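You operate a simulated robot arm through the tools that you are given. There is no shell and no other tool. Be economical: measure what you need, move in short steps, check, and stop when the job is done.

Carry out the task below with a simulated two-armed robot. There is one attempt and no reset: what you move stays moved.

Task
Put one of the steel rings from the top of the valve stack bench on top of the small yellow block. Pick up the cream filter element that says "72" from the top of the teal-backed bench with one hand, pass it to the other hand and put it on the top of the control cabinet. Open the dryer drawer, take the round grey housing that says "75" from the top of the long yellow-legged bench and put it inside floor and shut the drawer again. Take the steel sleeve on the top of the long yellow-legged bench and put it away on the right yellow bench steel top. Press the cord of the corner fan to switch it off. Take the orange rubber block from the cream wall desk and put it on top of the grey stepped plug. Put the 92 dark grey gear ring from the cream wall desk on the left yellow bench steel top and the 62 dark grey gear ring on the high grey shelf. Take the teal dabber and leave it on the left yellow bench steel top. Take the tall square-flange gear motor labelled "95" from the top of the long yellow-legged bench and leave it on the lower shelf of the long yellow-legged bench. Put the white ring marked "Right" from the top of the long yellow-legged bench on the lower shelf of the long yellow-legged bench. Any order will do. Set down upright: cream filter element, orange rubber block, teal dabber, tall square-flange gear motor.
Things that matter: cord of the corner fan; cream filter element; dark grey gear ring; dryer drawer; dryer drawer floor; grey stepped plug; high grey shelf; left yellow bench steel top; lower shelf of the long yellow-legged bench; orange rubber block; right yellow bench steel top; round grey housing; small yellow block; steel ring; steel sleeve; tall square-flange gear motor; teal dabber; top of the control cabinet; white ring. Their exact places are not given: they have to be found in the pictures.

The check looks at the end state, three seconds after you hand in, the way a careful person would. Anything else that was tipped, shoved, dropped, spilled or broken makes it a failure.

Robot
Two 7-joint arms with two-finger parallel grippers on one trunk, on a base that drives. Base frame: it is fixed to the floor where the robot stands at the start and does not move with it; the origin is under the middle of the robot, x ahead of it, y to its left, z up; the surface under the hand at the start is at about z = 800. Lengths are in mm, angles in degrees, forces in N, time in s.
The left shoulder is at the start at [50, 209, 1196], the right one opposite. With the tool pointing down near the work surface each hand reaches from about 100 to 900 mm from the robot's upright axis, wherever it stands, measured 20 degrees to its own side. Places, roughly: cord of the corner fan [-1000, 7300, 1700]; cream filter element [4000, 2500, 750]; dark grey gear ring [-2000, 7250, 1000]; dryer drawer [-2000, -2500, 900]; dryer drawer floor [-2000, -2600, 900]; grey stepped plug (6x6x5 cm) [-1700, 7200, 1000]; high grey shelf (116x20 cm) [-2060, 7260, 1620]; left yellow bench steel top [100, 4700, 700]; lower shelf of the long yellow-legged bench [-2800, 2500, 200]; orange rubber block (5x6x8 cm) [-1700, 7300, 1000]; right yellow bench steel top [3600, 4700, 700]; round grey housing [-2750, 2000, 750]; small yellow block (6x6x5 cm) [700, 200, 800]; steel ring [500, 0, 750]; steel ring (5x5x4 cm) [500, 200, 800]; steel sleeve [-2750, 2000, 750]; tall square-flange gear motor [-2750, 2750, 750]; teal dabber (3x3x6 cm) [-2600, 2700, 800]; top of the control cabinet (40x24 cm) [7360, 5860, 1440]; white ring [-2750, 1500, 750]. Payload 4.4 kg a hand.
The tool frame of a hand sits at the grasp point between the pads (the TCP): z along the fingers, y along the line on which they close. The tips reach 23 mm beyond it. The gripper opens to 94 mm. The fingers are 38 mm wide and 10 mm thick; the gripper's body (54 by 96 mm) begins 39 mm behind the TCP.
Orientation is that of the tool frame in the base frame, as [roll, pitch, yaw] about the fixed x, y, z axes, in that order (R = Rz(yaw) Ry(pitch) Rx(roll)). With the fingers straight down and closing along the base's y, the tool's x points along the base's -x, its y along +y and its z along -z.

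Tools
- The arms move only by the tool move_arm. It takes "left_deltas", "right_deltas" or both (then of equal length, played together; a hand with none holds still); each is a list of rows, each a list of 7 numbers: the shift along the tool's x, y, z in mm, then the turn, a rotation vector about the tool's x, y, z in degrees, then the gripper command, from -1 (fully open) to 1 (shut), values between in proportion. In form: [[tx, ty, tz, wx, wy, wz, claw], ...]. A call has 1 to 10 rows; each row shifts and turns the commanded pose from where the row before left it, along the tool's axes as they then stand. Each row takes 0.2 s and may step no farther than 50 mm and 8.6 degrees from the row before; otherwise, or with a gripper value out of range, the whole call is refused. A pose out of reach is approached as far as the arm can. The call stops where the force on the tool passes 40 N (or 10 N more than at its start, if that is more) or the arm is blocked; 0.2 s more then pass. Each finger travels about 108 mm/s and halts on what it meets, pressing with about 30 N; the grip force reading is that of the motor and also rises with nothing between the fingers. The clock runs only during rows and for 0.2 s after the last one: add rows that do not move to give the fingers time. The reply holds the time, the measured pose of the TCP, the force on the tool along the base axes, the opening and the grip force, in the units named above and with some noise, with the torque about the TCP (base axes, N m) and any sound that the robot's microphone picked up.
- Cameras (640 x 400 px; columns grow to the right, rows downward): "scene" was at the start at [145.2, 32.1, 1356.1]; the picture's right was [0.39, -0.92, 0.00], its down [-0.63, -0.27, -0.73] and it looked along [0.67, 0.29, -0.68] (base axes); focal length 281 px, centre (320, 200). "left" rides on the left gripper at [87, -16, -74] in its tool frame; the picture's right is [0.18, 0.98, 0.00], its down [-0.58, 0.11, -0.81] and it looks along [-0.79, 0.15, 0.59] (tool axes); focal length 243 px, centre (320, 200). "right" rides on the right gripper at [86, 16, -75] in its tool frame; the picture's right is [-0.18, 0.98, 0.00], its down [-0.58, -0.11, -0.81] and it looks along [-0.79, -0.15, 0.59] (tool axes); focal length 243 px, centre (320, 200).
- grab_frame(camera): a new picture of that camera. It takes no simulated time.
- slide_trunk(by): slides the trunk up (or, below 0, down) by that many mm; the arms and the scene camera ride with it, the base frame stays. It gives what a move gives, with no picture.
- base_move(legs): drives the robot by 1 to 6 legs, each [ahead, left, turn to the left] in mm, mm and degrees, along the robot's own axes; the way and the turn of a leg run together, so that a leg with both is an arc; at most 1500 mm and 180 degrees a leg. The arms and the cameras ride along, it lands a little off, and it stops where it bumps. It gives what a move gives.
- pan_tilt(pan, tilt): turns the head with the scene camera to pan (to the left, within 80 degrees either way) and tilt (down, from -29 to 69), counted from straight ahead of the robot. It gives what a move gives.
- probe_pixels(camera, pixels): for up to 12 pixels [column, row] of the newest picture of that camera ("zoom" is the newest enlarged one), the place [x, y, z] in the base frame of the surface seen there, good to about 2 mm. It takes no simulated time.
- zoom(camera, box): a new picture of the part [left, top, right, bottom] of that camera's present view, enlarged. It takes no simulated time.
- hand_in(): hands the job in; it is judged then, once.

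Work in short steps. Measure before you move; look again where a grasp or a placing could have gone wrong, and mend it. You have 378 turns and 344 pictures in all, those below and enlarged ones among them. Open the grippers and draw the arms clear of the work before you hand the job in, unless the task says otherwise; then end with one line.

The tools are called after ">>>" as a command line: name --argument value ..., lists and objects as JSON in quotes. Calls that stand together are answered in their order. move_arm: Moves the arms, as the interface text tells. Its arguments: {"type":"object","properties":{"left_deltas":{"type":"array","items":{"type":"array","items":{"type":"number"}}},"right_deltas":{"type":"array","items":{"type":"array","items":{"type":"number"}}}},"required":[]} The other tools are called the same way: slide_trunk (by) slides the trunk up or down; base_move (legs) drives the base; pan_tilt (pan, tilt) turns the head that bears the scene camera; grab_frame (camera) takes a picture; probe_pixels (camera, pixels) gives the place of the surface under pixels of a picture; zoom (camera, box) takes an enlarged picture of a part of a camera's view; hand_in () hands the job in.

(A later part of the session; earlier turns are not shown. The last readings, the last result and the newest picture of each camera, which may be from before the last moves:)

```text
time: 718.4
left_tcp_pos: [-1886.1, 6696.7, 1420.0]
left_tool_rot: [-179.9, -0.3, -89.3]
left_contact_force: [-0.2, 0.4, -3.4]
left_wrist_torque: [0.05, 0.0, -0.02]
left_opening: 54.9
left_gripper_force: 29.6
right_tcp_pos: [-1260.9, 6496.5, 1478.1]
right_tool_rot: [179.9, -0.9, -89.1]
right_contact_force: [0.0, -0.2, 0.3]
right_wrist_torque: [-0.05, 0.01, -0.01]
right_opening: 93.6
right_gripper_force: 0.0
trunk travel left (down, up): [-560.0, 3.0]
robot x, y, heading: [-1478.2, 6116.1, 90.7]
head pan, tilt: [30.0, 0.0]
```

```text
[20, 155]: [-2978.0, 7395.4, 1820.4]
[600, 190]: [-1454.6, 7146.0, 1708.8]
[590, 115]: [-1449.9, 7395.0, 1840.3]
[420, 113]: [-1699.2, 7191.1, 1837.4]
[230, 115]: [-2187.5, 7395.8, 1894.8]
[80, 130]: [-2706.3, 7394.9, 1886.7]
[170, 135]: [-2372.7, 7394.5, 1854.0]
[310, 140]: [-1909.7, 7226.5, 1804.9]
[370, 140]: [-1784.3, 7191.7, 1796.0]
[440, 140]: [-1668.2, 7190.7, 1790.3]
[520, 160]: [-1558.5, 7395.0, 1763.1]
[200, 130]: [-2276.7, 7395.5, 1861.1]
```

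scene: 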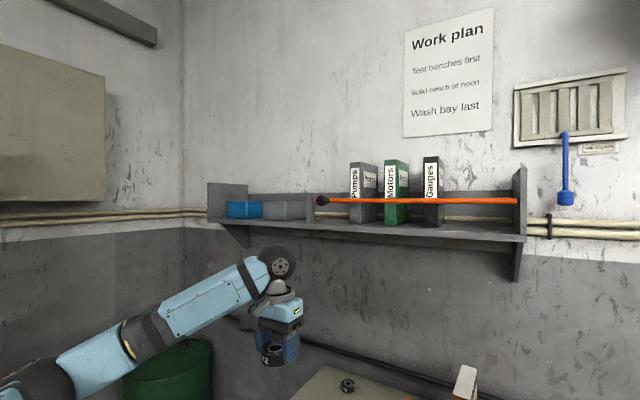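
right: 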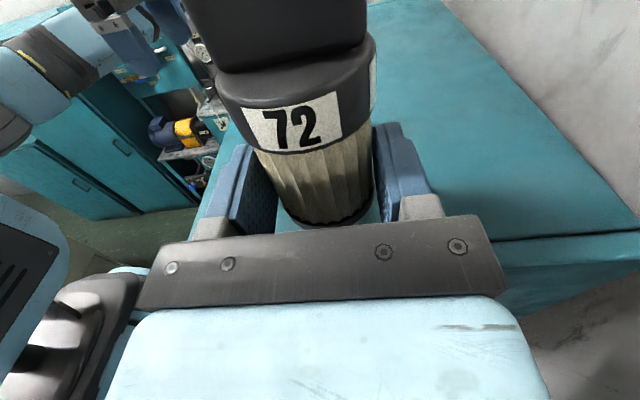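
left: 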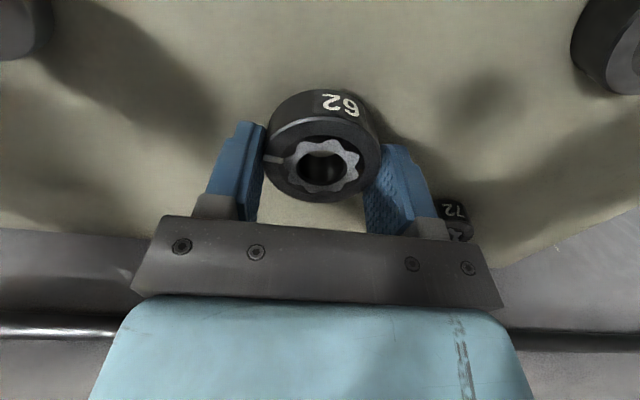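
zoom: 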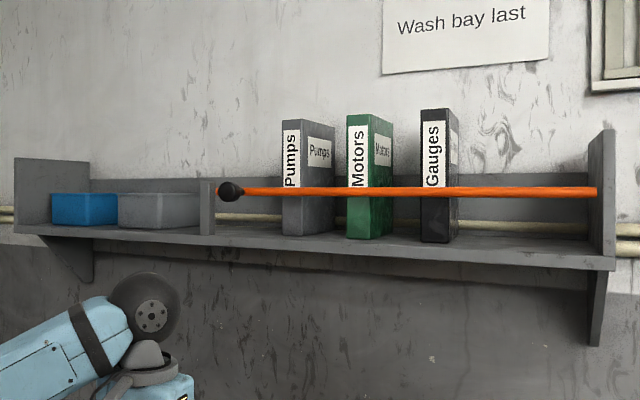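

>>> probe_pixels --camera "zoom" --pixels '[[500, 191], [580, 191], [260, 190], [230, 192], [85, 205], [160, 205], [207, 215], [530, 243], [530, 232], [150, 238], [250, 238], [480, 236]]'

>>> probe_pixels --camera "zoom" --pixels '[[305, 215], [368, 215], [440, 215], [330, 215], [388, 215], [455, 215], [60, 228], [118, 225], [560, 225], [270, 225]]'

```text
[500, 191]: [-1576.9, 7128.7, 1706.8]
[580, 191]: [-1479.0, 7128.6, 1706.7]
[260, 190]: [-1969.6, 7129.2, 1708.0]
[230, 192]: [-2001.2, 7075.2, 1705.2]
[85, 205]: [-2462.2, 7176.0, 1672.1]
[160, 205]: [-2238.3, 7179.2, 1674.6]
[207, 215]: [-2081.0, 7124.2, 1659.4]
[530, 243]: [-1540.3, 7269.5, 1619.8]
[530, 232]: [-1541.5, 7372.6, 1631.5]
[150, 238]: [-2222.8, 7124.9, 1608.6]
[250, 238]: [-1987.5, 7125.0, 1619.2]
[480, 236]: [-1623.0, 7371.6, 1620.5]
```

```text
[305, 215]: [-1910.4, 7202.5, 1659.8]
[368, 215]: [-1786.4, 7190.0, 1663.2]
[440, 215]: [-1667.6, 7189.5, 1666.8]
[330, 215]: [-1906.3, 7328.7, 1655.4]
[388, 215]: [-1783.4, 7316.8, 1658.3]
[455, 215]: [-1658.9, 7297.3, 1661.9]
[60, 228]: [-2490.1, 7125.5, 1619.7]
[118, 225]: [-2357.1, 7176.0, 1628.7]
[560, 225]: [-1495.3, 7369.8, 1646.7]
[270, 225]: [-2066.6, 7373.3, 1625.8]
```

Shelf surface z=1620, y 7125–7375. Best gap: x -2075…-1935 (left of the "Pumps" binder, where the front bar ends). I shift the base left 285 mm, move the left hand inward and up, and lower the right hand.

>>> base_move --legs '[[0, 285, -0.7]]'

>>> move_arm --left_deltas '[[0, -35, -20, 0, 0, 0, 1], [0, -40, -30, 0, 0, 0, 1], [0, -40, -30, 0, 0, 0, 1], [0, -40, -30, 0, 0, 0, 1], [0, 0, -40, 0, 0, 0, 1], [0, 0, -45, 0, 0, 0, 1], [0, 0, -45, 0, 0, 0, 1], [0, 0, -45, 0, 0, 0, 1], [0, 0, -45, 0, 0, 0, 1], [0, 0, -40, 0, 0, 0, 1]]' --right_deltas '[[15, 0, 25, 0, 0, 0, -1], [15, 0, 25, 0, 0, 0, -1], [15, 0, 25, 0, 0, 0, -1], [15, 0, 25, 0, 0, 0, -1], [15, 0, 25, 0, 0, 0, -1], [0, 0, 25, 0, 0, 0, -1], [0, 0, 25, 0, 0, 0, -1], [0, 0, 25, 0, 0, 0, -1], [0, 0, 25, 0, 0, 0, -1], [0, 0, 0, 0, 0, 0, -1]]'

>>> grab_frame --camera "scene"

```text
time: 721.5
left_tcp_pos: [-2165.1, 6698.8, 1420.4]
left_tool_rot: [-180.0, -0.2, -89.8]
left_contact_force: [0.4, -0.6, -2.9]
left_wrist_torque: [0.02, 0.01, 0.01]
left_opening: 55.2
left_gripper_force: 29.9
right_tcp_pos: [-1541.6, 6491.4, 1477.1]
right_tool_rot: [179.8, -1.0, -89.8]
right_contact_force: [0.0, 0.4, 0.3]
right_wrist_torque: [-0.03, 0.0, 0.02]
right_opening: 93.9
right_gripper_force: 0.2
trunk travel left (down, up): [-560.0, 3.0]
robot x, y, heading: [-1769.7, 6114.5, 89.8]
head pan, tilt: [30.0, 0.0]
```

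```text
time: 723.6
left_tcp_pos: [-2007.3, 6699.2, 1793.0]
left_tool_rot: [180.0, -0.2, -89.9]
left_contact_force: [0.3, -0.3, -3.1]
left_wrist_torque: [-0.03, 0.03, -0.02]
left_opening: 55.1
left_gripper_force: 29.2
right_tcp_pos: [-1548.5, 6443.1, 1258.9]
right_tool_rot: [179.8, -0.7, -89.8]
right_contact_force: [-0.6, -0.1, 0.7]
right_wrist_torque: [0.01, -0.01, -0.01]
right_opening: 94.0
right_gripper_force: 0.1
right hand out of reach, approached as far as the arm can: row 4, 5
trunk travel left (down, up): [-560.0, 3.0]
robot x, y, heading: [-1766.8, 6113.9, 90.1]
head pan, tilt: [30.0, 0.0]
```

```text
139 pictures are left
```

scene: 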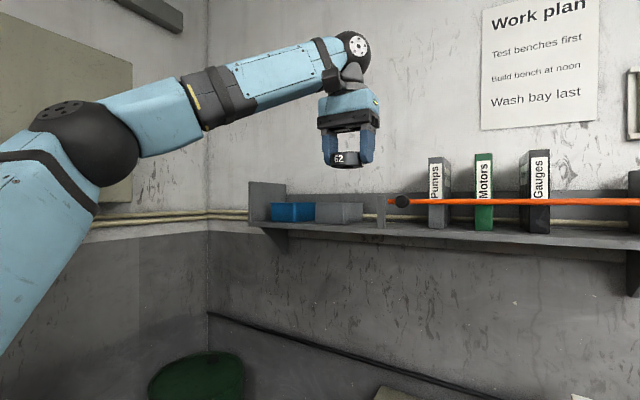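

The hand is at z≈1793 with the ring. I drive 400 mm ahead and check clearances.

>>> base_move --legs '[[400, 0, 0]]'

>>> grab_frame --camera "left"

>>> grab_frame --camera "scene"

```text
time: 726.2
left_tcp_pos: [-2017.9, 7099.8, 1792.1]
left_tool_rot: [-179.9, -0.1, -89.5]
left_contact_force: [-0.9, -0.5, -3.1]
left_wrist_torque: [-0.01, -0.03, -0.06]
left_opening: 55.0
left_gripper_force: 30.2
right_tcp_pos: [-1555.8, 6846.1, 1260.5]
right_tool_rot: [179.7, -0.8, -89.4]
right_contact_force: [-0.6, 0.0, -0.6]
right_wrist_torque: [0.01, -0.01, -0.03]
right_opening: 94.0
right_gripper_force: 0.1
trunk travel left (down, up): [-560.0, 3.0]
robot x, y, heading: [-1767.2, 6516.1, 90.5]
head pan, tilt: [30.0, 0.0]
```

```text
138 pictures are left
```

left: 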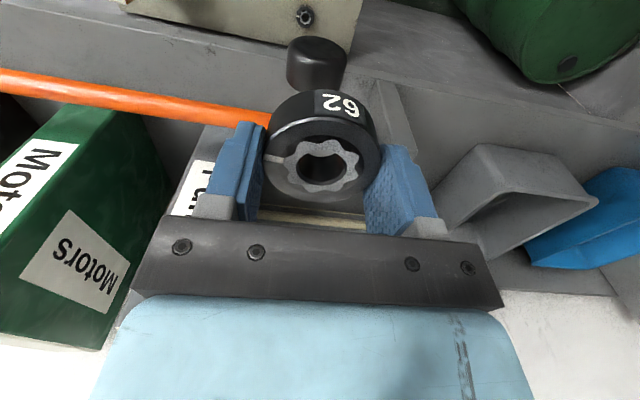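

```text
137 pictures are left
```

scene: 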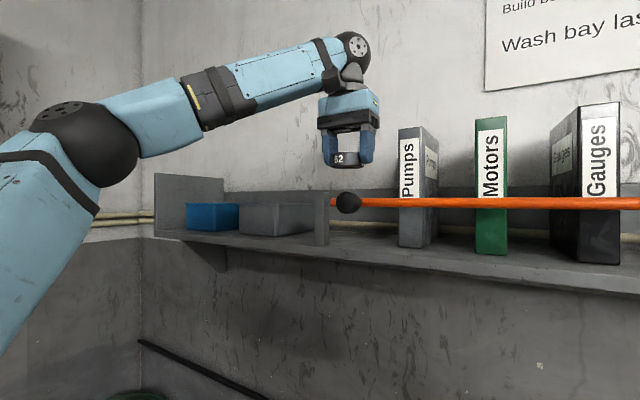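

I probe the bar end ball, divider and Pumps binder in both views.

>>> probe_pixels --camera "scene" --pixels '[[348, 203], [400, 140], [438, 140], [400, 235], [325, 210], [318, 230], [360, 235], [350, 225], [338, 195], [365, 203]]'

>>> probe_pixels --camera "left" --pixels '[[315, 50], [260, 118], [395, 110], [385, 90], [200, 170], [215, 140], [410, 140]]'

```text
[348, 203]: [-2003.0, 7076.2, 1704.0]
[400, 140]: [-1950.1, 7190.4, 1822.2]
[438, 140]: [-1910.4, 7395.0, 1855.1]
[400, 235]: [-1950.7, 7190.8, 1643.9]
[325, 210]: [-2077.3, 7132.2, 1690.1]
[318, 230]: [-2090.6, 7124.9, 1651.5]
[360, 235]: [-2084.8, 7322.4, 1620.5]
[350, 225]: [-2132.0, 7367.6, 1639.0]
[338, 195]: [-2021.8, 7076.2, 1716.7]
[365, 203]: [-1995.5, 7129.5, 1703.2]
```

```text
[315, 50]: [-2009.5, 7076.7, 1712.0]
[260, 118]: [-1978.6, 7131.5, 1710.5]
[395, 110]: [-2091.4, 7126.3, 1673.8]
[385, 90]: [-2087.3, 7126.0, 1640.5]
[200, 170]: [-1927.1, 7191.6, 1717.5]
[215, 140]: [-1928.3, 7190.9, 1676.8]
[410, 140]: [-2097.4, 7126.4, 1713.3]
```

Gap x -2077…-1951. Target (-2020,7262). I drive 130 mm ahead then fine-position with the arm.

>>> base_move --legs '[[130, 0, 0]]'

>>> move_arm --left_deltas '[[-15, 0, 0, 0, 0, 0, 1], [-15, 0, 0, 0, 0, 0, 1], [0, 0, 0, 0, 0, 0, 1]]'

>>> grab_frame --camera "left"

```text
time: 727.4
left_tcp_pos: [-2017.9, 7225.2, 1793.1]
left_tool_rot: [-179.9, -0.1, -89.5]
left_contact_force: [-0.1, -0.3, -3.0]
left_wrist_torque: [0.05, 0.01, 0.0]
left_opening: 55.2
left_gripper_force: 29.7
right_tcp_pos: [-1556.1, 6972.8, 1260.3]
right_tool_rot: [179.7, -0.7, -89.5]
right_contact_force: [0.5, -0.1, -0.6]
right_wrist_torque: [-0.02, -0.02, 0.01]
right_opening: 94.0
right_gripper_force: 0.0
trunk travel left (down, up): [-560.0, 3.0]
robot x, y, heading: [-1771.6, 6643.7, 90.3]
head pan, tilt: [30.0, 0.0]
```

```text
time: 728.2
left_tcp_pos: [-2017.7, 7259.5, 1790.1]
left_tool_rot: [-179.9, -0.2, -89.6]
left_contact_force: [-0.3, 0.3, -2.8]
left_wrist_torque: [0.01, -0.02, 0.03]
left_opening: 55.2
left_gripper_force: 29.6
right_tcp_pos: [-1556.6, 6975.2, 1261.3]
right_tool_rot: [179.8, -0.9, -89.5]
right_contact_force: [0.1, 0.0, 0.3]
right_wrist_torque: [-0.01, 0.01, -0.01]
right_opening: 94.4
right_gripper_force: 0.0
trunk travel left (down, up): [-560.0, 3.0]
robot x, y, heading: [-1765.5, 6643.1, 90.2]
head pan, tilt: [30.0, 0.0]
```

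```text
136 pictures are left
```

left: 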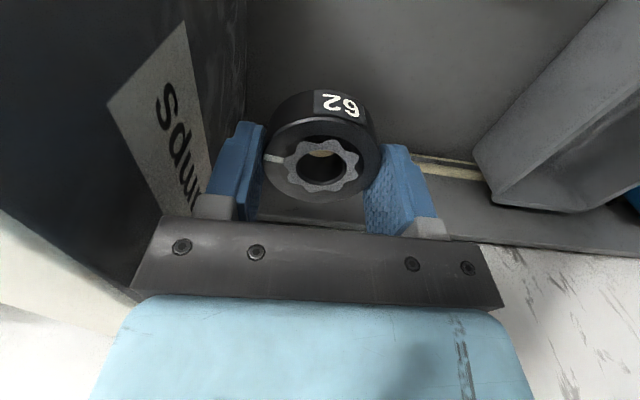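

The divider is only at the front, so I shift 12 mm left and descend in steps to z≈1660.

>>> move_arm --left_deltas '[[0, 12, 10, 0, 0, 0, 1], [0, 0, 25, 0, 0, 0, 1], [0, 0, 25, 0, 0, 0, 1], [0, 0, 25, 0, 0, 0, 1], [0, 0, 25, 0, 0, 0, 1], [0, 0, 20, 0, 0, 0, 1]]'

>>> grab_frame --camera "left"

>>> grab_frame --camera "scene"

```text
time: 729.6
left_tcp_pos: [-2028.6, 7258.3, 1662.4]
left_tool_rot: [-180.0, -0.2, -89.6]
left_contact_force: [-0.8, -0.6, -3.0]
left_wrist_torque: [0.02, 0.03, 0.02]
left_opening: 55.2
left_gripper_force: 30.1
right_tcp_pos: [-1555.5, 6974.0, 1259.8]
right_tool_rot: [179.9, -0.9, -89.5]
right_contact_force: [0.3, 0.7, -0.2]
right_wrist_torque: [0.0, 0.01, 0.02]
right_opening: 94.0
right_gripper_force: 0.2
trunk travel left (down, up): [-560.0, 3.0]
robot x, y, heading: [-1765.5, 6641.5, 90.4]
head pan, tilt: [30.0, 0.0]
```

```text
135 pictures are left
```

left: 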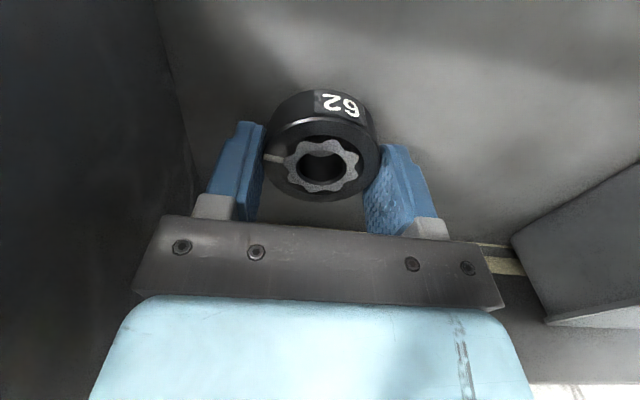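

```text
134 pictures are left
```

scene: 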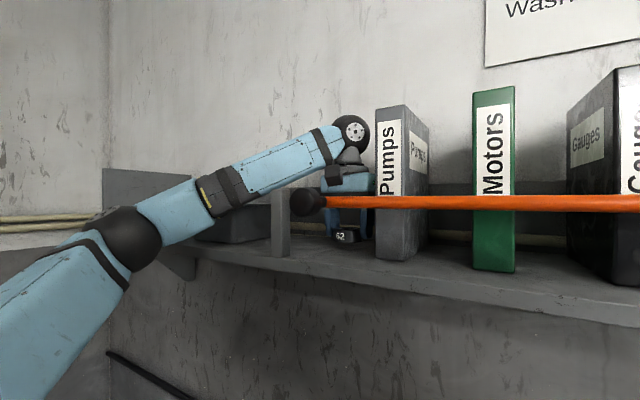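

Forearm clear. Lower the last ~14 mm gently.

>>> move_arm --left_deltas '[[0, 0, 7, 0, 0, 0, 1], [0, 0, 3, 0, 0, 0, 1], [0, 0, 2, 0, 0, 0, 1], [0, 0, 0, 0, 0, 0, 1]]'

```text
time: 730.6
left_tcp_pos: [-2028.9, 7258.9, 1650.2]
left_tool_rot: [-179.9, -0.3, -89.6]
left_contact_force: [0.1, -0.1, -2.7]
left_wrist_torque: [0.02, -0.01, 0.0]
left_opening: 54.9
left_gripper_force: 29.8
right_tcp_pos: [-1555.5, 6974.3, 1259.7]
right_tool_rot: [179.8, -0.9, -89.5]
right_contact_force: [-0.8, 0.3, -0.1]
right_wrist_torque: [0.0, -0.03, -0.02]
right_opening: 94.1
right_gripper_force: 0.1
trunk travel left (down, up): [-560.0, 3.0]
robot x, y, heading: [-1769.7, 6641.1, 90.4]
head pan, tilt: [30.0, 0.0]
```

>>> move_arm --left_deltas '[[0, 0, 1.5, 0, 0, 0, 1], [0, 0, 1.5, 0, 0, 0, 1], [0, 0, 0, 0, 0, 0, 1]]'

```text
time: 731.4
left_tcp_pos: [-2027.8, 7256.9, 1648.8]
left_tool_rot: [-180.0, -0.1, -89.4]
left_contact_force: [-1.5, 4.9, 10.7]
left_wrist_torque: [-0.09, 0.35, -0.12]
left_opening: 55.1
left_gripper_force: 29.9
right_tcp_pos: [-1555.2, 6973.8, 1261.8]
right_tool_rot: [179.8, -0.9, -89.4]
right_contact_force: [0.0, -0.1, 0.3]
right_wrist_torque: [0.02, -0.02, -0.02]
right_opening: 94.2
right_gripper_force: 0.1
trunk travel left (down, up): [-560.0, 3.0]
robot x, y, heading: [-1769.0, 6639.3, 90.4]
head pan, tilt: [30.0, 0.0]
```

Contact (10.7 N). Relax, open to ~64 mm, rise straight up.

>>> move_arm --left_deltas '[[0, 0, -1, 0, 0, 0, 0.1], [0, 0, 0, 0, 0, 0, -0.35], [0, 0, 0, 0, 0, 0, -0.35], [0, 0, -20, 0, 0, 0, -0.35], [0, 0, -30, 0, 0, 0, -0.35], [0, 0, -35, 0, 0, 0, -0.35], [0, 0, -35, 0, 0, 0, -0.35], [0, 0, -30, 0, 0, 0, -0.35]]'

>>> grab_frame --camera "left"

```text
time: 733.2
left_tcp_pos: [-2024.0, 7256.2, 1799.9]
left_tool_rot: [180.0, -0.1, -89.6]
left_contact_force: [0.8, -0.8, 0.6]
left_wrist_torque: [0.02, 0.05, -0.04]
left_opening: 63.2
left_gripper_force: 0.1
right_tcp_pos: [-1554.5, 6972.5, 1259.6]
right_tool_rot: [179.8, -0.9, -89.6]
right_contact_force: [-0.9, 0.7, -1.6]
right_wrist_torque: [0.0, 0.07, 0.02]
right_opening: 94.2
right_gripper_force: 0.1
trunk travel left (down, up): [-560.0, 3.0]
robot x, y, heading: [-1769.2, 6644.8, 90.2]
head pan, tilt: [30.0, 0.0]
```

```text
133 pictures are left
```

left: 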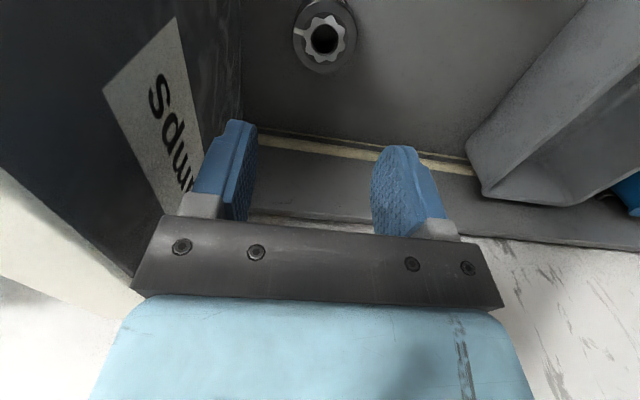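

The ring stands on the shelf. I back out 530 mm, shift right toward the fan cord, raising the right hand.

>>> base_move --legs '[[-530, 0, 0], [0, -530, 0]]'

>>> move_arm --right_deltas '[[0, 0, -40, 0, 0, 0, -0.5], [0, 0, -40, 0, 0, 0, -0.5], [0, 0, -40, 0, 0, 0, -0.5], [0, 0, -40, 0, 0, 0, -0.5], [-20, 0, -40, 0, 0, 0, -0.5], [-30, 0, -40, 0, 0, 0, -0.5], [-30, 0, -40, 0, 0, 0, -0.5], [-30, 0, 0, 0, 0, 0, -0.5]]' --left_deltas '[[0, 0, 35, 0, 0, 0, -1], [0, 0, 35, 0, 0, 0, -1], [0, 0, 35, 0, 0, 0, -1], [0, 0, 35, 0, 0, 0, -1], [0, 0, 35, 0, 0, 0, -1], [0, 0, 35, 0, 0, 0, -1], [20, 0, 35, 0, 0, 0, -1], [20, 0, 35, 0, 0, 0, -1]]'

>>> move_arm --right_deltas '[[0, 0, 0, 0, -8.2, 0, -0.3], [0, 0, 0, 0, -8.2, 0, -0.3], [0, 0, 0, 0, -8.2, 0, -0.3], [0, 0, 0, 0, -8.2, 0, -0.3], [0, 0, 0, 0, -8.2, 0, -0.3], [0, 0, 0, 0, -8.2, 0, -0.3], [0, 0, 0, 0, -8.2, 0, -0.3], [0, 0, 0, 0, -8.2, 0, -0.3]]'

>>> pan_tilt --pan -15 --tilt 0

>>> grab_frame --camera "scene"

```text
time: 741.0
left_tcp_pos: [-1493.6, 6736.9, 1799.2]
left_tool_rot: [-179.9, -0.1, -89.8]
left_contact_force: [-0.7, 0.0, -0.1]
left_wrist_torque: [0.04, -0.01, 0.02]
left_opening: 63.1
left_gripper_force: 0.0
right_tcp_pos: [-1022.0, 6451.7, 1261.0]
right_tool_rot: [179.9, -0.9, -89.6]
right_contact_force: [0.5, -0.4, -0.5]
right_wrist_torque: [0.01, -0.01, -0.01]
right_opening: 94.0
right_gripper_force: 0.0
trunk travel left (down, up): [-560.0, 3.0]
robot x, y, heading: [-1234.0, 6122.3, 90.2]
head pan, tilt: [30.0, 0.0]
```

```text
time: 742.8
left_tcp_pos: [-1494.6, 6699.5, 1518.7]
left_tool_rot: [-179.9, -0.2, -89.7]
left_contact_force: [0.1, -0.1, 0.0]
left_wrist_torque: [0.03, 0.04, 0.03]
left_opening: 93.8
left_gripper_force: 0.0
right_tcp_pos: [-1023.5, 6568.6, 1536.4]
right_tool_rot: [179.9, -0.9, -89.6]
right_contact_force: [0.3, -0.5, -1.4]
right_wrist_torque: [-0.03, 0.02, 0.0]
right_opening: 70.4
right_gripper_force: 0.1
trunk travel left (down, up): [-560.0, 3.0]
robot x, y, heading: [-1235.0, 6119.7, 90.2]
head pan, tilt: [30.0, 0.0]
```

```text
time: 744.6
left_tcp_pos: [-1492.6, 6698.8, 1519.5]
left_tool_rot: [-179.8, -0.2, -89.7]
left_contact_force: [-0.3, 0.2, -0.4]
left_wrist_torque: [0.0, 0.03, -0.01]
left_opening: 93.8
left_gripper_force: 0.1
right_tcp_pos: [-1022.4, 6573.0, 1541.4]
right_tool_rot: [179.5, 64.8, -90.0]
right_contact_force: [0.5, -0.3, -0.1]
right_wrist_torque: [-0.01, 0.0, 0.02]
right_opening: 61.2
right_gripper_force: 0.0
right hand out of reach, approached as far as the arm can: row 8
trunk travel left (down, up): [-560.0, 3.0]
robot x, y, heading: [-1234.3, 6120.4, 90.4]
head pan, tilt: [30.0, 0.0]
```

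```text
time: 745.7
left_tcp_pos: [-1492.6, 6698.1, 1520.1]
left_tool_rot: [-180.0, -0.3, -89.8]
left_contact_force: [0.7, -0.1, 0.2]
left_wrist_torque: [0.02, -0.02, 0.04]
left_opening: 94.1
left_gripper_force: 0.0
right_tcp_pos: [-1022.7, 6572.5, 1541.8]
right_tool_rot: [179.5, 64.6, -90.1]
right_contact_force: [-1.0, -0.4, 0.7]
right_wrist_torque: [0.0, -0.01, 0.02]
right_opening: 60.9
right_gripper_force: 0.1
trunk travel left (down, up): [-560.0, 3.0]
robot x, y, heading: [-1235.2, 6121.2, 90.1]
head pan, tilt: [-15.0, 0.0]
```

```text
132 pictures are left
```

scene: 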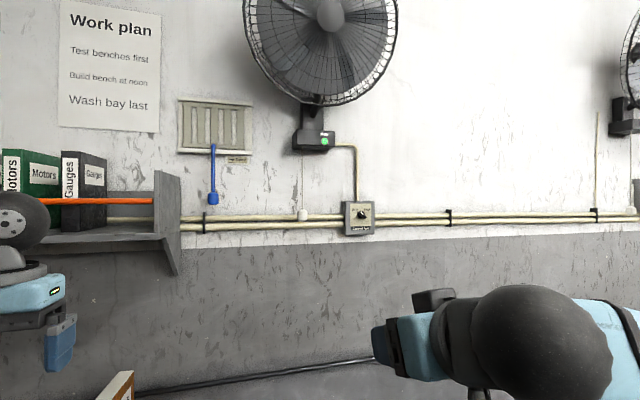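

Tilt 65° achieved. I re-measure the knob from here.

>>> zoom --camera "scene" --box '[270, 120, 390, 240]'

>>> probe_pixels --camera "scene" --pixels '[[303, 215], [303, 210], [303, 219], [325, 141], [303, 190], [320, 218], [320, 230], [360, 218]]'

```text
3.33 times, centred on (330, 180) of scene
```

zoom: 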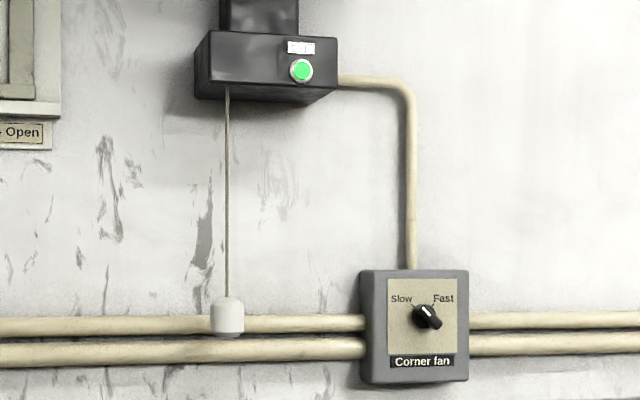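

```text
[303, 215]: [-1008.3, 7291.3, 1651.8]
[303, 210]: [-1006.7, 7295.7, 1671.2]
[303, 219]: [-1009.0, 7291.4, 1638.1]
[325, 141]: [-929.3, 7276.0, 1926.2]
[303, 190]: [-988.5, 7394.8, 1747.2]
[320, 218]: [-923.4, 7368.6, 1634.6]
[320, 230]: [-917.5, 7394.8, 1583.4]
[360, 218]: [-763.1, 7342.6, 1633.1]
```

Knob centre ≈(-1009,7306,1653). Before driving in, I retract the left hand to avoid the shelf.

>>> move_arm --left_deltas '[[40, 0, 20, 0, 0, 0, -1], [40, 0, 20, 0, 0, 0, -1], [40, 0, 20, 0, 0, 0, -1], [40, 0, 20, 0, 0, 0, -1], [40, 0, 20, 0, 0, 0, -1], [40, 0, 20, 0, 0, 0, -1], [20, 0, 20, 0, 0, 0, -1]]'

>>> base_move --legs '[[540, 0, 0]]'

>>> grab_frame --camera "right"

```text
time: 747.3
left_tcp_pos: [-1489.8, 6453.8, 1382.4]
left_tool_rot: [-179.9, -0.2, -89.7]
left_contact_force: [-0.6, 0.1, -0.9]
left_wrist_torque: [-0.03, -0.01, 0.02]
left_opening: 94.2
left_gripper_force: 0.0
left hand out of reach, approached as far as the arm can: row 7
right_tcp_pos: [-1024.9, 6573.2, 1540.9]
right_tool_rot: [179.7, 64.7, -90.0]
right_contact_force: [-0.2, -0.6, 0.2]
right_wrist_torque: [0.01, -0.03, 0.0]
right_opening: 61.1
right_gripper_force: 0.1
trunk travel left (down, up): [-560.0, 3.0]
robot x, y, heading: [-1235.1, 6119.2, 90.3]
head pan, tilt: [-15.0, 0.0]
```

```text
time: 750.5
left_tcp_pos: [-1483.0, 6999.9, 1383.4]
left_tool_rot: [-179.8, -0.2, -90.5]
left_contact_force: [-0.3, -1.3, -0.5]
left_wrist_torque: [-0.01, 0.01, 0.02]
left_opening: 94.0
left_gripper_force: 0.1
right_tcp_pos: [-1016.1, 7111.6, 1542.0]
right_tool_rot: [179.6, 64.7, -90.8]
right_contact_force: [-0.6, -1.4, -0.2]
right_wrist_torque: [0.0, 0.0, -0.02]
right_opening: 61.1
right_gripper_force: 0.0
trunk travel left (down, up): [-560.0, 3.0]
robot x, y, heading: [-1236.7, 6663.4, 89.6]
head pan, tilt: [-15.0, 0.0]
```

```text
130 pictures are left
```

right: 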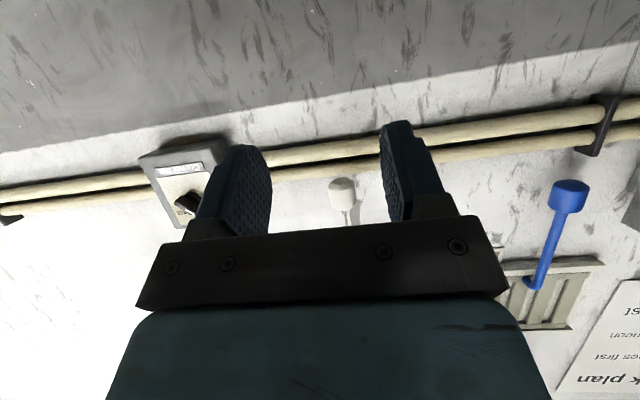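

The knob is centred between the fingers ahead. I raise and approach to a pre-grasp, then check.

>>> move_arm --right_deltas '[[-38, -1.8, 14.6, 0, 0, 0, -0.3], [-38, -1.8, 14.6, 0, 0, 0, -0.3], [-38, -1.8, 14.6, 0, 0, 0, -0.3], [-38, -1.8, 14.6, 0, 0, 0, -0.3], [0, 0, 0, 0, 0, 0, -0.3]]'

>>> grab_frame --camera "scene"

>>> grab_frame --camera "right"

```text
time: 751.7
left_tcp_pos: [-1483.8, 7001.2, 1383.3]
left_tool_rot: [-179.8, -0.2, -90.6]
left_contact_force: [-0.2, 1.2, -0.2]
left_wrist_torque: [0.03, 0.0, -0.01]
left_opening: 94.0
left_gripper_force: 0.0
right_tcp_pos: [-1005.9, 7230.9, 1653.2]
right_tool_rot: [179.5, 64.6, -90.8]
right_contact_force: [0.3, 0.8, 0.4]
right_wrist_torque: [0.04, -0.02, -0.01]
right_opening: 60.8
right_gripper_force: 0.1
trunk travel left (down, up): [-560.0, 3.0]
robot x, y, heading: [-1234.5, 6666.0, 89.4]
head pan, tilt: [-15.0, 0.0]
```

```text
129 pictures are left
```

scene: 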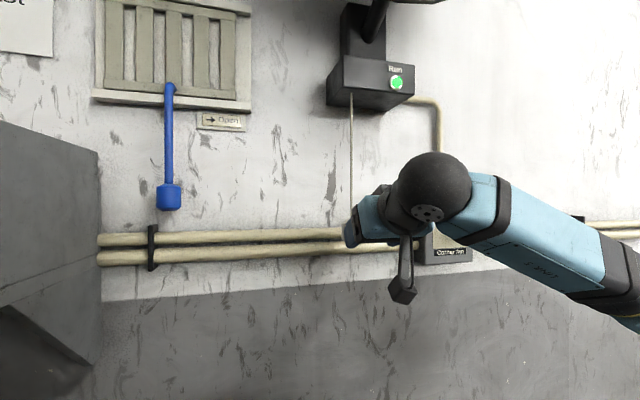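

```text
128 pictures are left
```

right: 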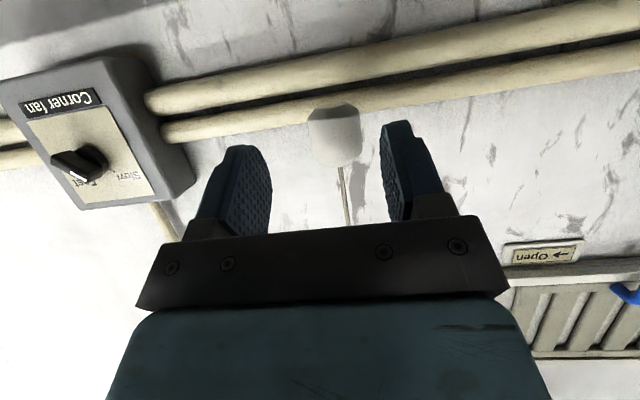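

>>> probe_pixels --camera "right" --pixels '[[312, 130], [357, 130], [333, 135], [333, 108], [338, 160], [345, 200]]'

```text
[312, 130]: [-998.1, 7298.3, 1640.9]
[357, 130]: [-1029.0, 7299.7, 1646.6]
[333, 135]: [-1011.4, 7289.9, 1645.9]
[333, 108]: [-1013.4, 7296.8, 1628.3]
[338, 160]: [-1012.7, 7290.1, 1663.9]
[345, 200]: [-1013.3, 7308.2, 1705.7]
```

Advance to the knob (7 mm left, 69 mm forward), then close.

>>> move_arm --right_deltas '[[-10, 3.5, 21, 0, 0, 0, -0.2], [-10, 3.5, 21, 0, 0, 0, -0.1], [-9.5, 0, 20.4, 0, 0, 0, -0.1], [0, 0, 0, 0, 0, 0, 0.3], [0, 0, 0, 0, 0, 0, 1], [0, 0, 0, 0, 0, 0, 1]]'

>>> grab_frame --camera "right"

```text
time: 753.1
left_tcp_pos: [-1481.0, 7002.5, 1383.2]
left_tool_rot: [-180.0, -0.2, -90.5]
left_contact_force: [-0.1, -0.7, -1.3]
left_wrist_torque: [-0.01, 0.04, 0.0]
left_opening: 94.0
left_gripper_force: 0.1
right_tcp_pos: [-1012.1, 7301.1, 1652.9]
right_tool_rot: [179.5, 64.8, -90.9]
right_contact_force: [6.5, -0.2, 0.8]
right_wrist_torque: [-0.08, -0.93, -0.13]
right_opening: 36.6
right_gripper_force: 45.0
trunk travel left (down, up): [-560.0, 3.0]
robot x, y, heading: [-1233.9, 6664.3, 89.7]
head pan, tilt: [-15.0, 0.0]
```

```text
127 pictures are left
```

right: 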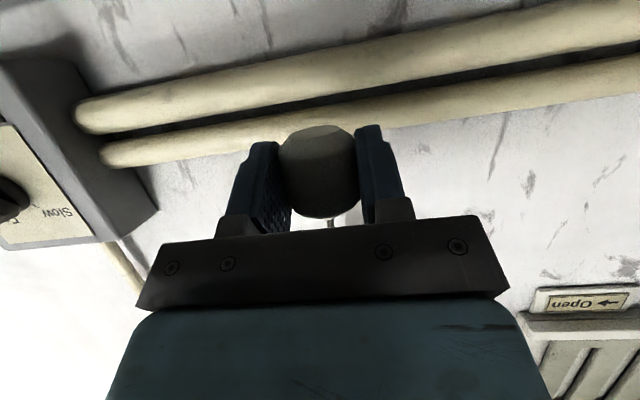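

Gripped. I pull down in 5 mm steps and watch the force.

>>> move_arm --right_deltas '[[4.5, 0, 2.1, 0, 0, 0, 1], [4.5, 0, 2.1, 0, 0, 0, 1], [4.5, 0, 2.1, 0, 0, 0, 1], [4.5, 0, 2.1, 0, 0, 0, 1]]'

>>> grab_frame --camera "scene"

```text
time: 754.1
left_tcp_pos: [-1481.6, 7001.4, 1382.6]
left_tool_rot: [-180.0, -0.3, -90.5]
left_contact_force: [-0.2, -0.4, -0.4]
left_wrist_torque: [0.02, -0.01, -0.02]
left_opening: 94.1
left_gripper_force: 0.1
right_tcp_pos: [-1012.3, 7300.4, 1632.6]
right_tool_rot: [179.4, 64.6, -90.9]
right_contact_force: [8.0, 3.5, 3.3]
right_wrist_torque: [0.17, -0.8, -0.02]
right_opening: 36.7
right_gripper_force: 45.5
trunk travel left (down, up): [-560.0, 3.0]
robot x, y, heading: [-1233.7, 6668.3, 89.5]
head pan, tilt: [-15.0, 0.0]
```

```text
126 pictures are left
```

scene: 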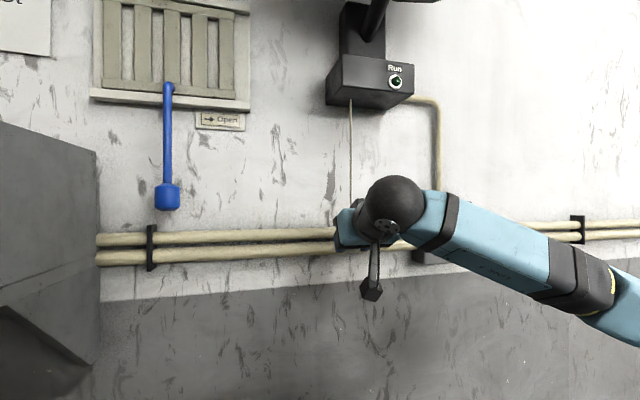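

The Run lamp went dark. I let the cord go back up gently, open, and withdraw.

>>> move_arm --right_deltas '[[-4.5, 0, -2.1, 0, 0, 0, 1], [-4.5, 0, -2.1, 0, 0, 0, 1], [-4.5, 0, -2.1, 0, 0, 0, 1], [-4.5, 0, -2.1, 0, 0, 0, 1], [0, 0, 0, 0, 0, 0, 0], [0, 0, 0, 0, 0, 0, -0.4], [5, 0, -20, 0, 0, 0, -0.4], [10, 0, -25, 0, 0, 0, -0.4], [10, 0, -25, 0, 0, 0, -0.4], [10, 0, -25, 0, 0, 0, -0.4]]'

>>> base_move --legs '[[-500, 0, 0.5]]'

>>> grab_frame --camera "scene"

```text
time: 756.3
left_tcp_pos: [-1482.1, 6999.8, 1384.1]
left_tool_rot: [-180.0, -0.2, -90.5]
left_contact_force: [-0.1, -0.8, 0.7]
left_wrist_torque: [0.02, -0.01, -0.03]
left_opening: 94.1
left_gripper_force: 0.0
right_tcp_pos: [-1012.9, 7196.7, 1664.4]
right_tool_rot: [179.7, 64.8, -90.9]
right_contact_force: [0.3, -0.5, -0.4]
right_wrist_torque: [0.0, -0.01, 0.0]
right_opening: 65.6
right_gripper_force: 0.0
trunk travel left (down, up): [-560.0, 3.0]
robot x, y, heading: [-1235.5, 6662.8, 89.5]
head pan, tilt: [-15.0, 0.0]
```

```text
time: 759.2
left_tcp_pos: [-1489.7, 6498.2, 1382.1]
left_tool_rot: [-179.8, -0.3, -89.7]
left_contact_force: [-0.3, 0.1, 1.0]
left_wrist_torque: [0.0, -0.03, 0.0]
left_opening: 94.2
left_gripper_force: 0.1
right_tcp_pos: [-1025.6, 6704.8, 1661.3]
right_tool_rot: [179.7, 64.6, -89.8]
right_contact_force: [-0.1, -0.4, 0.9]
right_wrist_torque: [0.01, -0.01, -0.01]
right_opening: 65.9
right_gripper_force: 0.1
trunk travel left (down, up): [-560.0, 3.0]
robot x, y, heading: [-1239.6, 6166.1, 90.4]
head pan, tilt: [-15.0, 0.0]
```

```text
125 pictures are left
```

scene: 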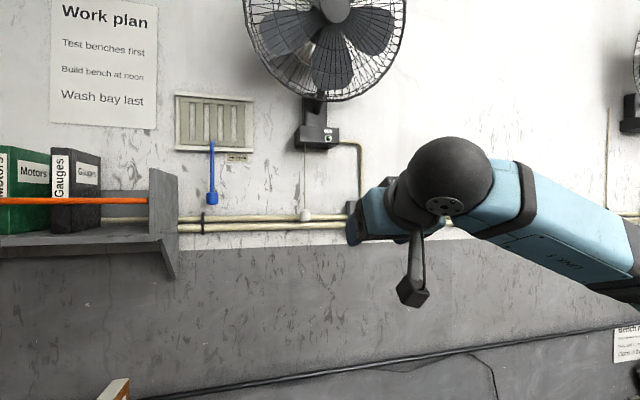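

The fan is off (lamp dark, blades still). I restore the right tool, lower the trunk, and drive to pick ring "92" with the left hand.

>>> move_arm --right_deltas '[[0, 0, 0, 0, 8.2, 0, -0.4], [0, 0, 0, 0, 8.2, 0, -0.4], [0, 0, 0, 0, 8.2, 0, -0.4], [0, 0, 0, 0, 8.2, 0, -0.4], [0, 0, 0, 0, 8.2, 0, -0.4], [0, 0, 0, 0, 8.2, 0, -0.4], [0, 0, 0, 0, 8.2, 0, -0.4], [0, 0, 0, 0, 7.3, 0, -0.4]]'

>>> base_move --legs '[[0, 530, 0]]'

>>> slide_trunk --by -285

>>> move_arm --right_deltas '[[40, 0, 0, 0, 0, 0, -0.4], [40, 0, 10, 0, 0, 0, -0.4], [40, 0, 20, 0, 0, 0, -0.4], [40, 0, 20, 0, 0, 0, -0.4]]'

>>> base_move --legs '[[370, 0, 0]]'

>>> grab_frame --camera "left"

```text
time: 761.0
left_tcp_pos: [-1489.6, 6496.9, 1382.3]
left_tool_rot: [-179.9, -0.3, -89.4]
left_contact_force: [-0.7, 0.6, 0.2]
left_wrist_torque: [0.03, 0.01, 0.02]
left_opening: 94.0
left_gripper_force: 0.1
right_tcp_pos: [-1023.5, 6703.0, 1662.5]
right_tool_rot: [179.7, -0.2, -89.4]
right_contact_force: [0.1, 0.3, -0.5]
right_wrist_torque: [-0.01, 0.0, -0.03]
right_opening: 65.9
right_gripper_force: 0.1
trunk travel left (down, up): [-560.0, 3.0]
robot x, y, heading: [-1234.5, 6167.3, 90.5]
head pan, tilt: [-15.0, 0.0]
```

```text
time: 766.2
left_tcp_pos: [-2013.8, 6495.7, 1382.0]
left_tool_rot: [-179.9, -0.3, -90.0]
left_contact_force: [0.8, -0.4, -0.2]
left_wrist_torque: [0.04, -0.03, 0.03]
left_opening: 93.9
left_gripper_force: 0.0
right_tcp_pos: [-1546.8, 6699.8, 1663.0]
right_tool_rot: [179.8, -0.1, -89.9]
right_contact_force: [0.5, 0.1, 0.0]
right_wrist_torque: [0.04, -0.01, -0.01]
right_opening: 65.9
right_gripper_force: 0.1
trunk travel left (down, up): [-560.0, 3.0]
robot x, y, heading: [-1760.1, 6166.5, 90.1]
head pan, tilt: [-15.0, 0.0]
```

```text
time: 769.0
left_tcp_pos: [-2014.9, 6495.7, 1098.5]
left_tool_rot: [-179.9, -0.3, -90.0]
left_contact_force: [-0.1, -0.7, 0.4]
left_wrist_torque: [-0.02, 0.0, 0.05]
left_opening: 94.1
left_gripper_force: 0.0
right_tcp_pos: [-1546.7, 6698.1, 1377.5]
right_tool_rot: [179.9, 0.0, -89.9]
right_contact_force: [0.8, 0.1, 0.5]
right_wrist_torque: [-0.01, -0.02, 0.01]
right_opening: 66.1
right_gripper_force: 0.0
trunk travel left (down, up): [-275.0, 288.0]
robot x, y, heading: [-1759.9, 6164.1, 89.8]
head pan, tilt: [-15.0, 0.0]
```

```text
time: 770.0
left_tcp_pos: [-2014.0, 6495.2, 1096.8]
left_tool_rot: [-180.0, -0.2, -90.0]
left_contact_force: [0.1, 0.5, -0.2]
left_wrist_torque: [0.0, -0.02, -0.02]
left_opening: 94.2
left_gripper_force: 0.1
right_tcp_pos: [-1546.0, 6539.6, 1327.2]
right_tool_rot: [179.8, 0.0, -89.9]
right_contact_force: [-0.4, 0.3, -0.5]
right_wrist_torque: [-0.02, 0.02, -0.02]
right_opening: 65.7
right_gripper_force: 0.0
trunk travel left (down, up): [-275.0, 288.0]
robot x, y, heading: [-1764.1, 6163.6, 89.9]
head pan, tilt: [-15.0, 0.0]
```

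```text
time: 772.4
left_tcp_pos: [-2017.0, 6866.9, 1097.2]
left_tool_rot: [-180.0, -0.3, -89.8]
left_contact_force: [-0.7, 0.1, 0.7]
left_wrist_torque: [-0.03, -0.02, 0.02]
left_opening: 94.0
left_gripper_force: 0.1
right_tcp_pos: [-1549.4, 6913.1, 1328.5]
right_tool_rot: [179.7, -0.1, -89.7]
right_contact_force: [0.3, 0.2, -0.4]
right_wrist_torque: [-0.03, -0.02, -0.01]
right_opening: 65.9
right_gripper_force: 0.0
trunk travel left (down, up): [-275.0, 288.0]
robot x, y, heading: [-1760.8, 6532.9, 90.4]
head pan, tilt: [-15.0, 0.0]
```

```text
124 pictures are left
```

left: 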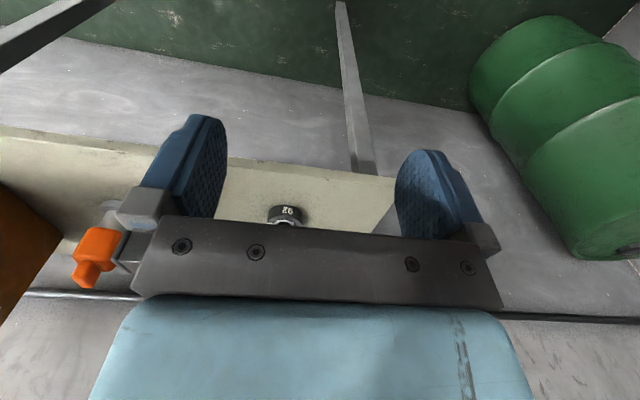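

Ring 92 lies ahead at (285,213). Move forward ~258 mm and lower a little.

>>> move_arm --left_deltas '[[-37, 0, 0, 0, 0, 0, -0.6], [-37, 0, 0, 0, 0, 0, -0.6], [-37, 0, 0, 0, 0, 0, -0.6], [-37, 0, 10, 0, 0, 0, -0.6], [-37, 0, 10, 0, 0, 0, -0.6], [-37, 0, 10, 0, 0, 0, -0.6], [-36, -4, 10, 0, 0, 0, -0.6], [0, 0, 0, 0, 0, 0, -0.6]]'

>>> grab_frame --camera "left"

```text
time: 774.2
left_tcp_pos: [-2016.2, 7124.2, 1056.5]
left_tool_rot: [180.0, -0.1, -89.8]
left_contact_force: [0.4, -0.4, 0.7]
left_wrist_torque: [0.04, -0.03, 0.04]
left_opening: 75.1
left_gripper_force: 0.0
right_tcp_pos: [-1548.9, 6912.2, 1327.7]
right_tool_rot: [179.8, 0.0, -89.7]
right_contact_force: [-0.2, -0.1, 0.3]
right_wrist_torque: [-0.02, -0.03, -0.01]
right_opening: 66.0
right_gripper_force: 0.0
trunk travel left (down, up): [-275.0, 288.0]
robot x, y, heading: [-1761.6, 6534.1, 90.4]
head pan, tilt: [-15.0, 0.0]
```

```text
123 pictures are left
```

left: 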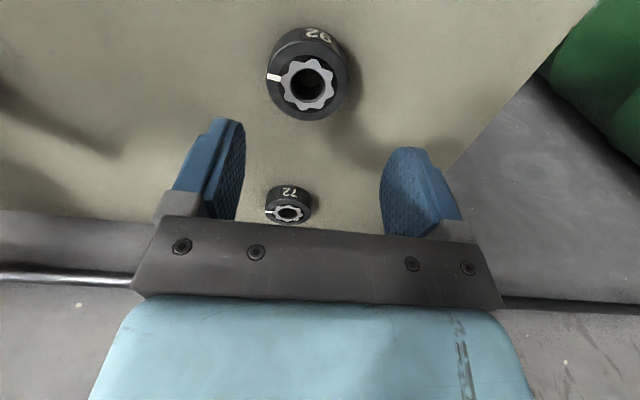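

>>> probe_pixels --camera "left" --pixels '[[270, 85], [345, 80], [308, 118], [305, 42]]'

```text
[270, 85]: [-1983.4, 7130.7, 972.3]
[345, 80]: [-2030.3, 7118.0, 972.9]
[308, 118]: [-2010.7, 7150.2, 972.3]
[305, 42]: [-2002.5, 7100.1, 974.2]
```

Centre ≈(-2007,7125). Adjust 9 mm, descend to z≈978, close, lift.

>>> move_arm --left_deltas '[[0, -9.5, 20, 0, 0, 0, -0.5], [0, 0, 30, 0, 0, 0, -0.5], [0, 0, 20, 0, 0, 0, -0.5], [0, 0, 8.5, 0, 0, 0, -0.5], [0, 0, 0, 0, 0, 0, 0.2], [0, 0, 0, 0, 0, 0, 1], [0, 0, 0, 0, 0, 0, 1], [0, 0, -5, 0, 0, 0, 1], [0, 0, -15, 0, 0, 0, 1], [0, 0, -25, 0, 0, 0, 1]]'

>>> grab_frame --camera "left"

```text
time: 776.4
left_tcp_pos: [-2002.4, 7124.5, 1022.8]
left_tool_rot: [-179.9, -0.3, -89.8]
left_contact_force: [0.7, 0.2, -3.8]
left_wrist_torque: [-0.02, -0.04, 0.02]
left_opening: 55.2
left_gripper_force: 30.6
right_tcp_pos: [-1548.9, 6911.7, 1328.0]
right_tool_rot: [179.8, -0.1, -89.8]
right_contact_force: [-0.1, 1.0, -0.9]
right_wrist_torque: [0.04, -0.01, 0.0]
right_opening: 65.7
right_gripper_force: 0.1
trunk travel left (down, up): [-275.0, 288.0]
robot x, y, heading: [-1762.7, 6531.2, 90.2]
head pan, tilt: [-15.0, 0.0]
```

```text
122 pictures are left
```

left: 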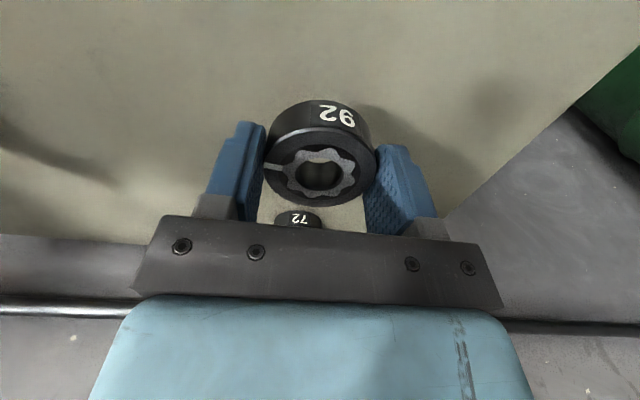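

Ring 92 held. I lift, retract, and drive back out to the left yellow bench.

>>> move_arm --left_deltas '[[0, 0, -25, 0, 0, 0, 1], [0, 0, -30, 0, 0, 0, 1], [0, 0, -30, 0, 0, 0, 1], [25, 0, 0, 0, 0, 0, 1], [30, 0, 0, 0, 0, 0, 1], [30, 0, 0, 0, 0, 0, 1], [30, 0, 0, 0, 0, 0, 1]]'

>>> base_move --legs '[[-350, 0, 0], [0, -360, 0], [-1250, 0, 0], [-1040, 0, 0]]'

>>> base_move --legs '[[0, -1000, 0], [0, -950, 0]]'

>>> pan_tilt --pan 5 --tilt 38

>>> grab_frame --camera "scene"

```text
time: 778.0
left_tcp_pos: [-2004.4, 7008.4, 1109.9]
left_tool_rot: [-179.9, -0.2, -89.8]
left_contact_force: [0.7, 0.2, -2.7]
left_wrist_torque: [0.0, -0.04, -0.03]
left_opening: 55.2
left_gripper_force: 30.5
right_tcp_pos: [-1548.4, 6910.8, 1328.1]
right_tool_rot: [179.8, 0.0, -89.7]
right_contact_force: [-0.6, 0.4, 0.6]
right_wrist_torque: [0.03, -0.02, -0.01]
right_opening: 65.8
right_gripper_force: 0.1
trunk travel left (down, up): [-275.0, 288.0]
robot x, y, heading: [-1764.5, 6534.9, 90.2]
head pan, tilt: [-15.0, 0.0]
```

```text
time: 794.5
left_tcp_pos: [-1613.1, 4363.5, 1109.9]
left_tool_rot: [-179.9, -0.3, -88.3]
left_contact_force: [-0.1, 0.3, -2.7]
left_wrist_torque: [0.0, 0.01, 0.03]
left_opening: 55.1
left_gripper_force: 30.2
right_tcp_pos: [-1157.4, 4277.6, 1328.3]
right_tool_rot: [179.8, 0.0, -88.3]
right_contact_force: [0.1, 0.3, -0.6]
right_wrist_torque: [0.0, 0.01, 0.0]
right_opening: 66.1
right_gripper_force: 0.0
trunk travel left (down, up): [-275.0, 288.0]
robot x, y, heading: [-1363.9, 3892.3, 91.7]
head pan, tilt: [-15.0, 0.0]
```

```text
time: 812.1
left_tcp_pos: [370.0, 4399.8, 1109.9]
left_tool_rot: [-180.0, -0.3, -88.9]
left_contact_force: [-0.6, 0.2, -2.3]
left_wrist_torque: [0.02, -0.02, 0.02]
left_opening: 55.0
left_gripper_force: 29.7
right_tcp_pos: [824.5, 4307.6, 1328.8]
right_tool_rot: [179.8, -0.1, -88.9]
right_contact_force: [0.2, 0.2, -0.7]
right_wrist_torque: [0.03, 0.02, 0.0]
right_opening: 65.9
right_gripper_force: 0.0
trunk travel left (down, up): [-275.0, 288.0]
robot x, y, heading: [617.7, 3926.8, 91.1]
head pan, tilt: [-15.0, 0.0]
```

```text
time: 813.2
left_tcp_pos: [368.0, 4399.2, 1111.2]
left_tool_rot: [-180.0, -0.3, -89.0]
left_contact_force: [-0.7, -0.2, -3.6]
left_wrist_torque: [0.01, 0.03, 0.02]
left_opening: 54.9
left_gripper_force: 30.3
right_tcp_pos: [824.4, 4308.3, 1328.1]
right_tool_rot: [179.7, 0.0, -88.9]
right_contact_force: [-0.5, 0.1, 0.5]
right_wrist_torque: [0.0, -0.05, 0.0]
right_opening: 65.9
right_gripper_force: 0.0
trunk travel left (down, up): [-275.0, 288.0]
robot x, y, heading: [616.2, 3923.8, 90.9]
head pan, tilt: [5.0, 38.0]
```

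```text
121 pictures are left
```

scene: 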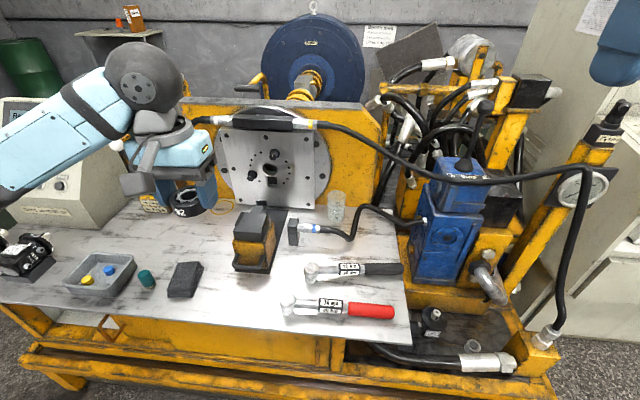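

>>> probe_pixels --camera "scene" --pixels '[[235, 295], [200, 290], [238, 272], [268, 272], [285, 305], [235, 310], [305, 275], [147, 278]]'

```text
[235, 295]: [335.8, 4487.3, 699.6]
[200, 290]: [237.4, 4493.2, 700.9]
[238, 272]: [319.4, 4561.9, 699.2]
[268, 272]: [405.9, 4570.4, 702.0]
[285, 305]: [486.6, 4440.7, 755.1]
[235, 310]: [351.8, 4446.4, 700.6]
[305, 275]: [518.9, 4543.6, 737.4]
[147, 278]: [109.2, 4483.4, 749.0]
```

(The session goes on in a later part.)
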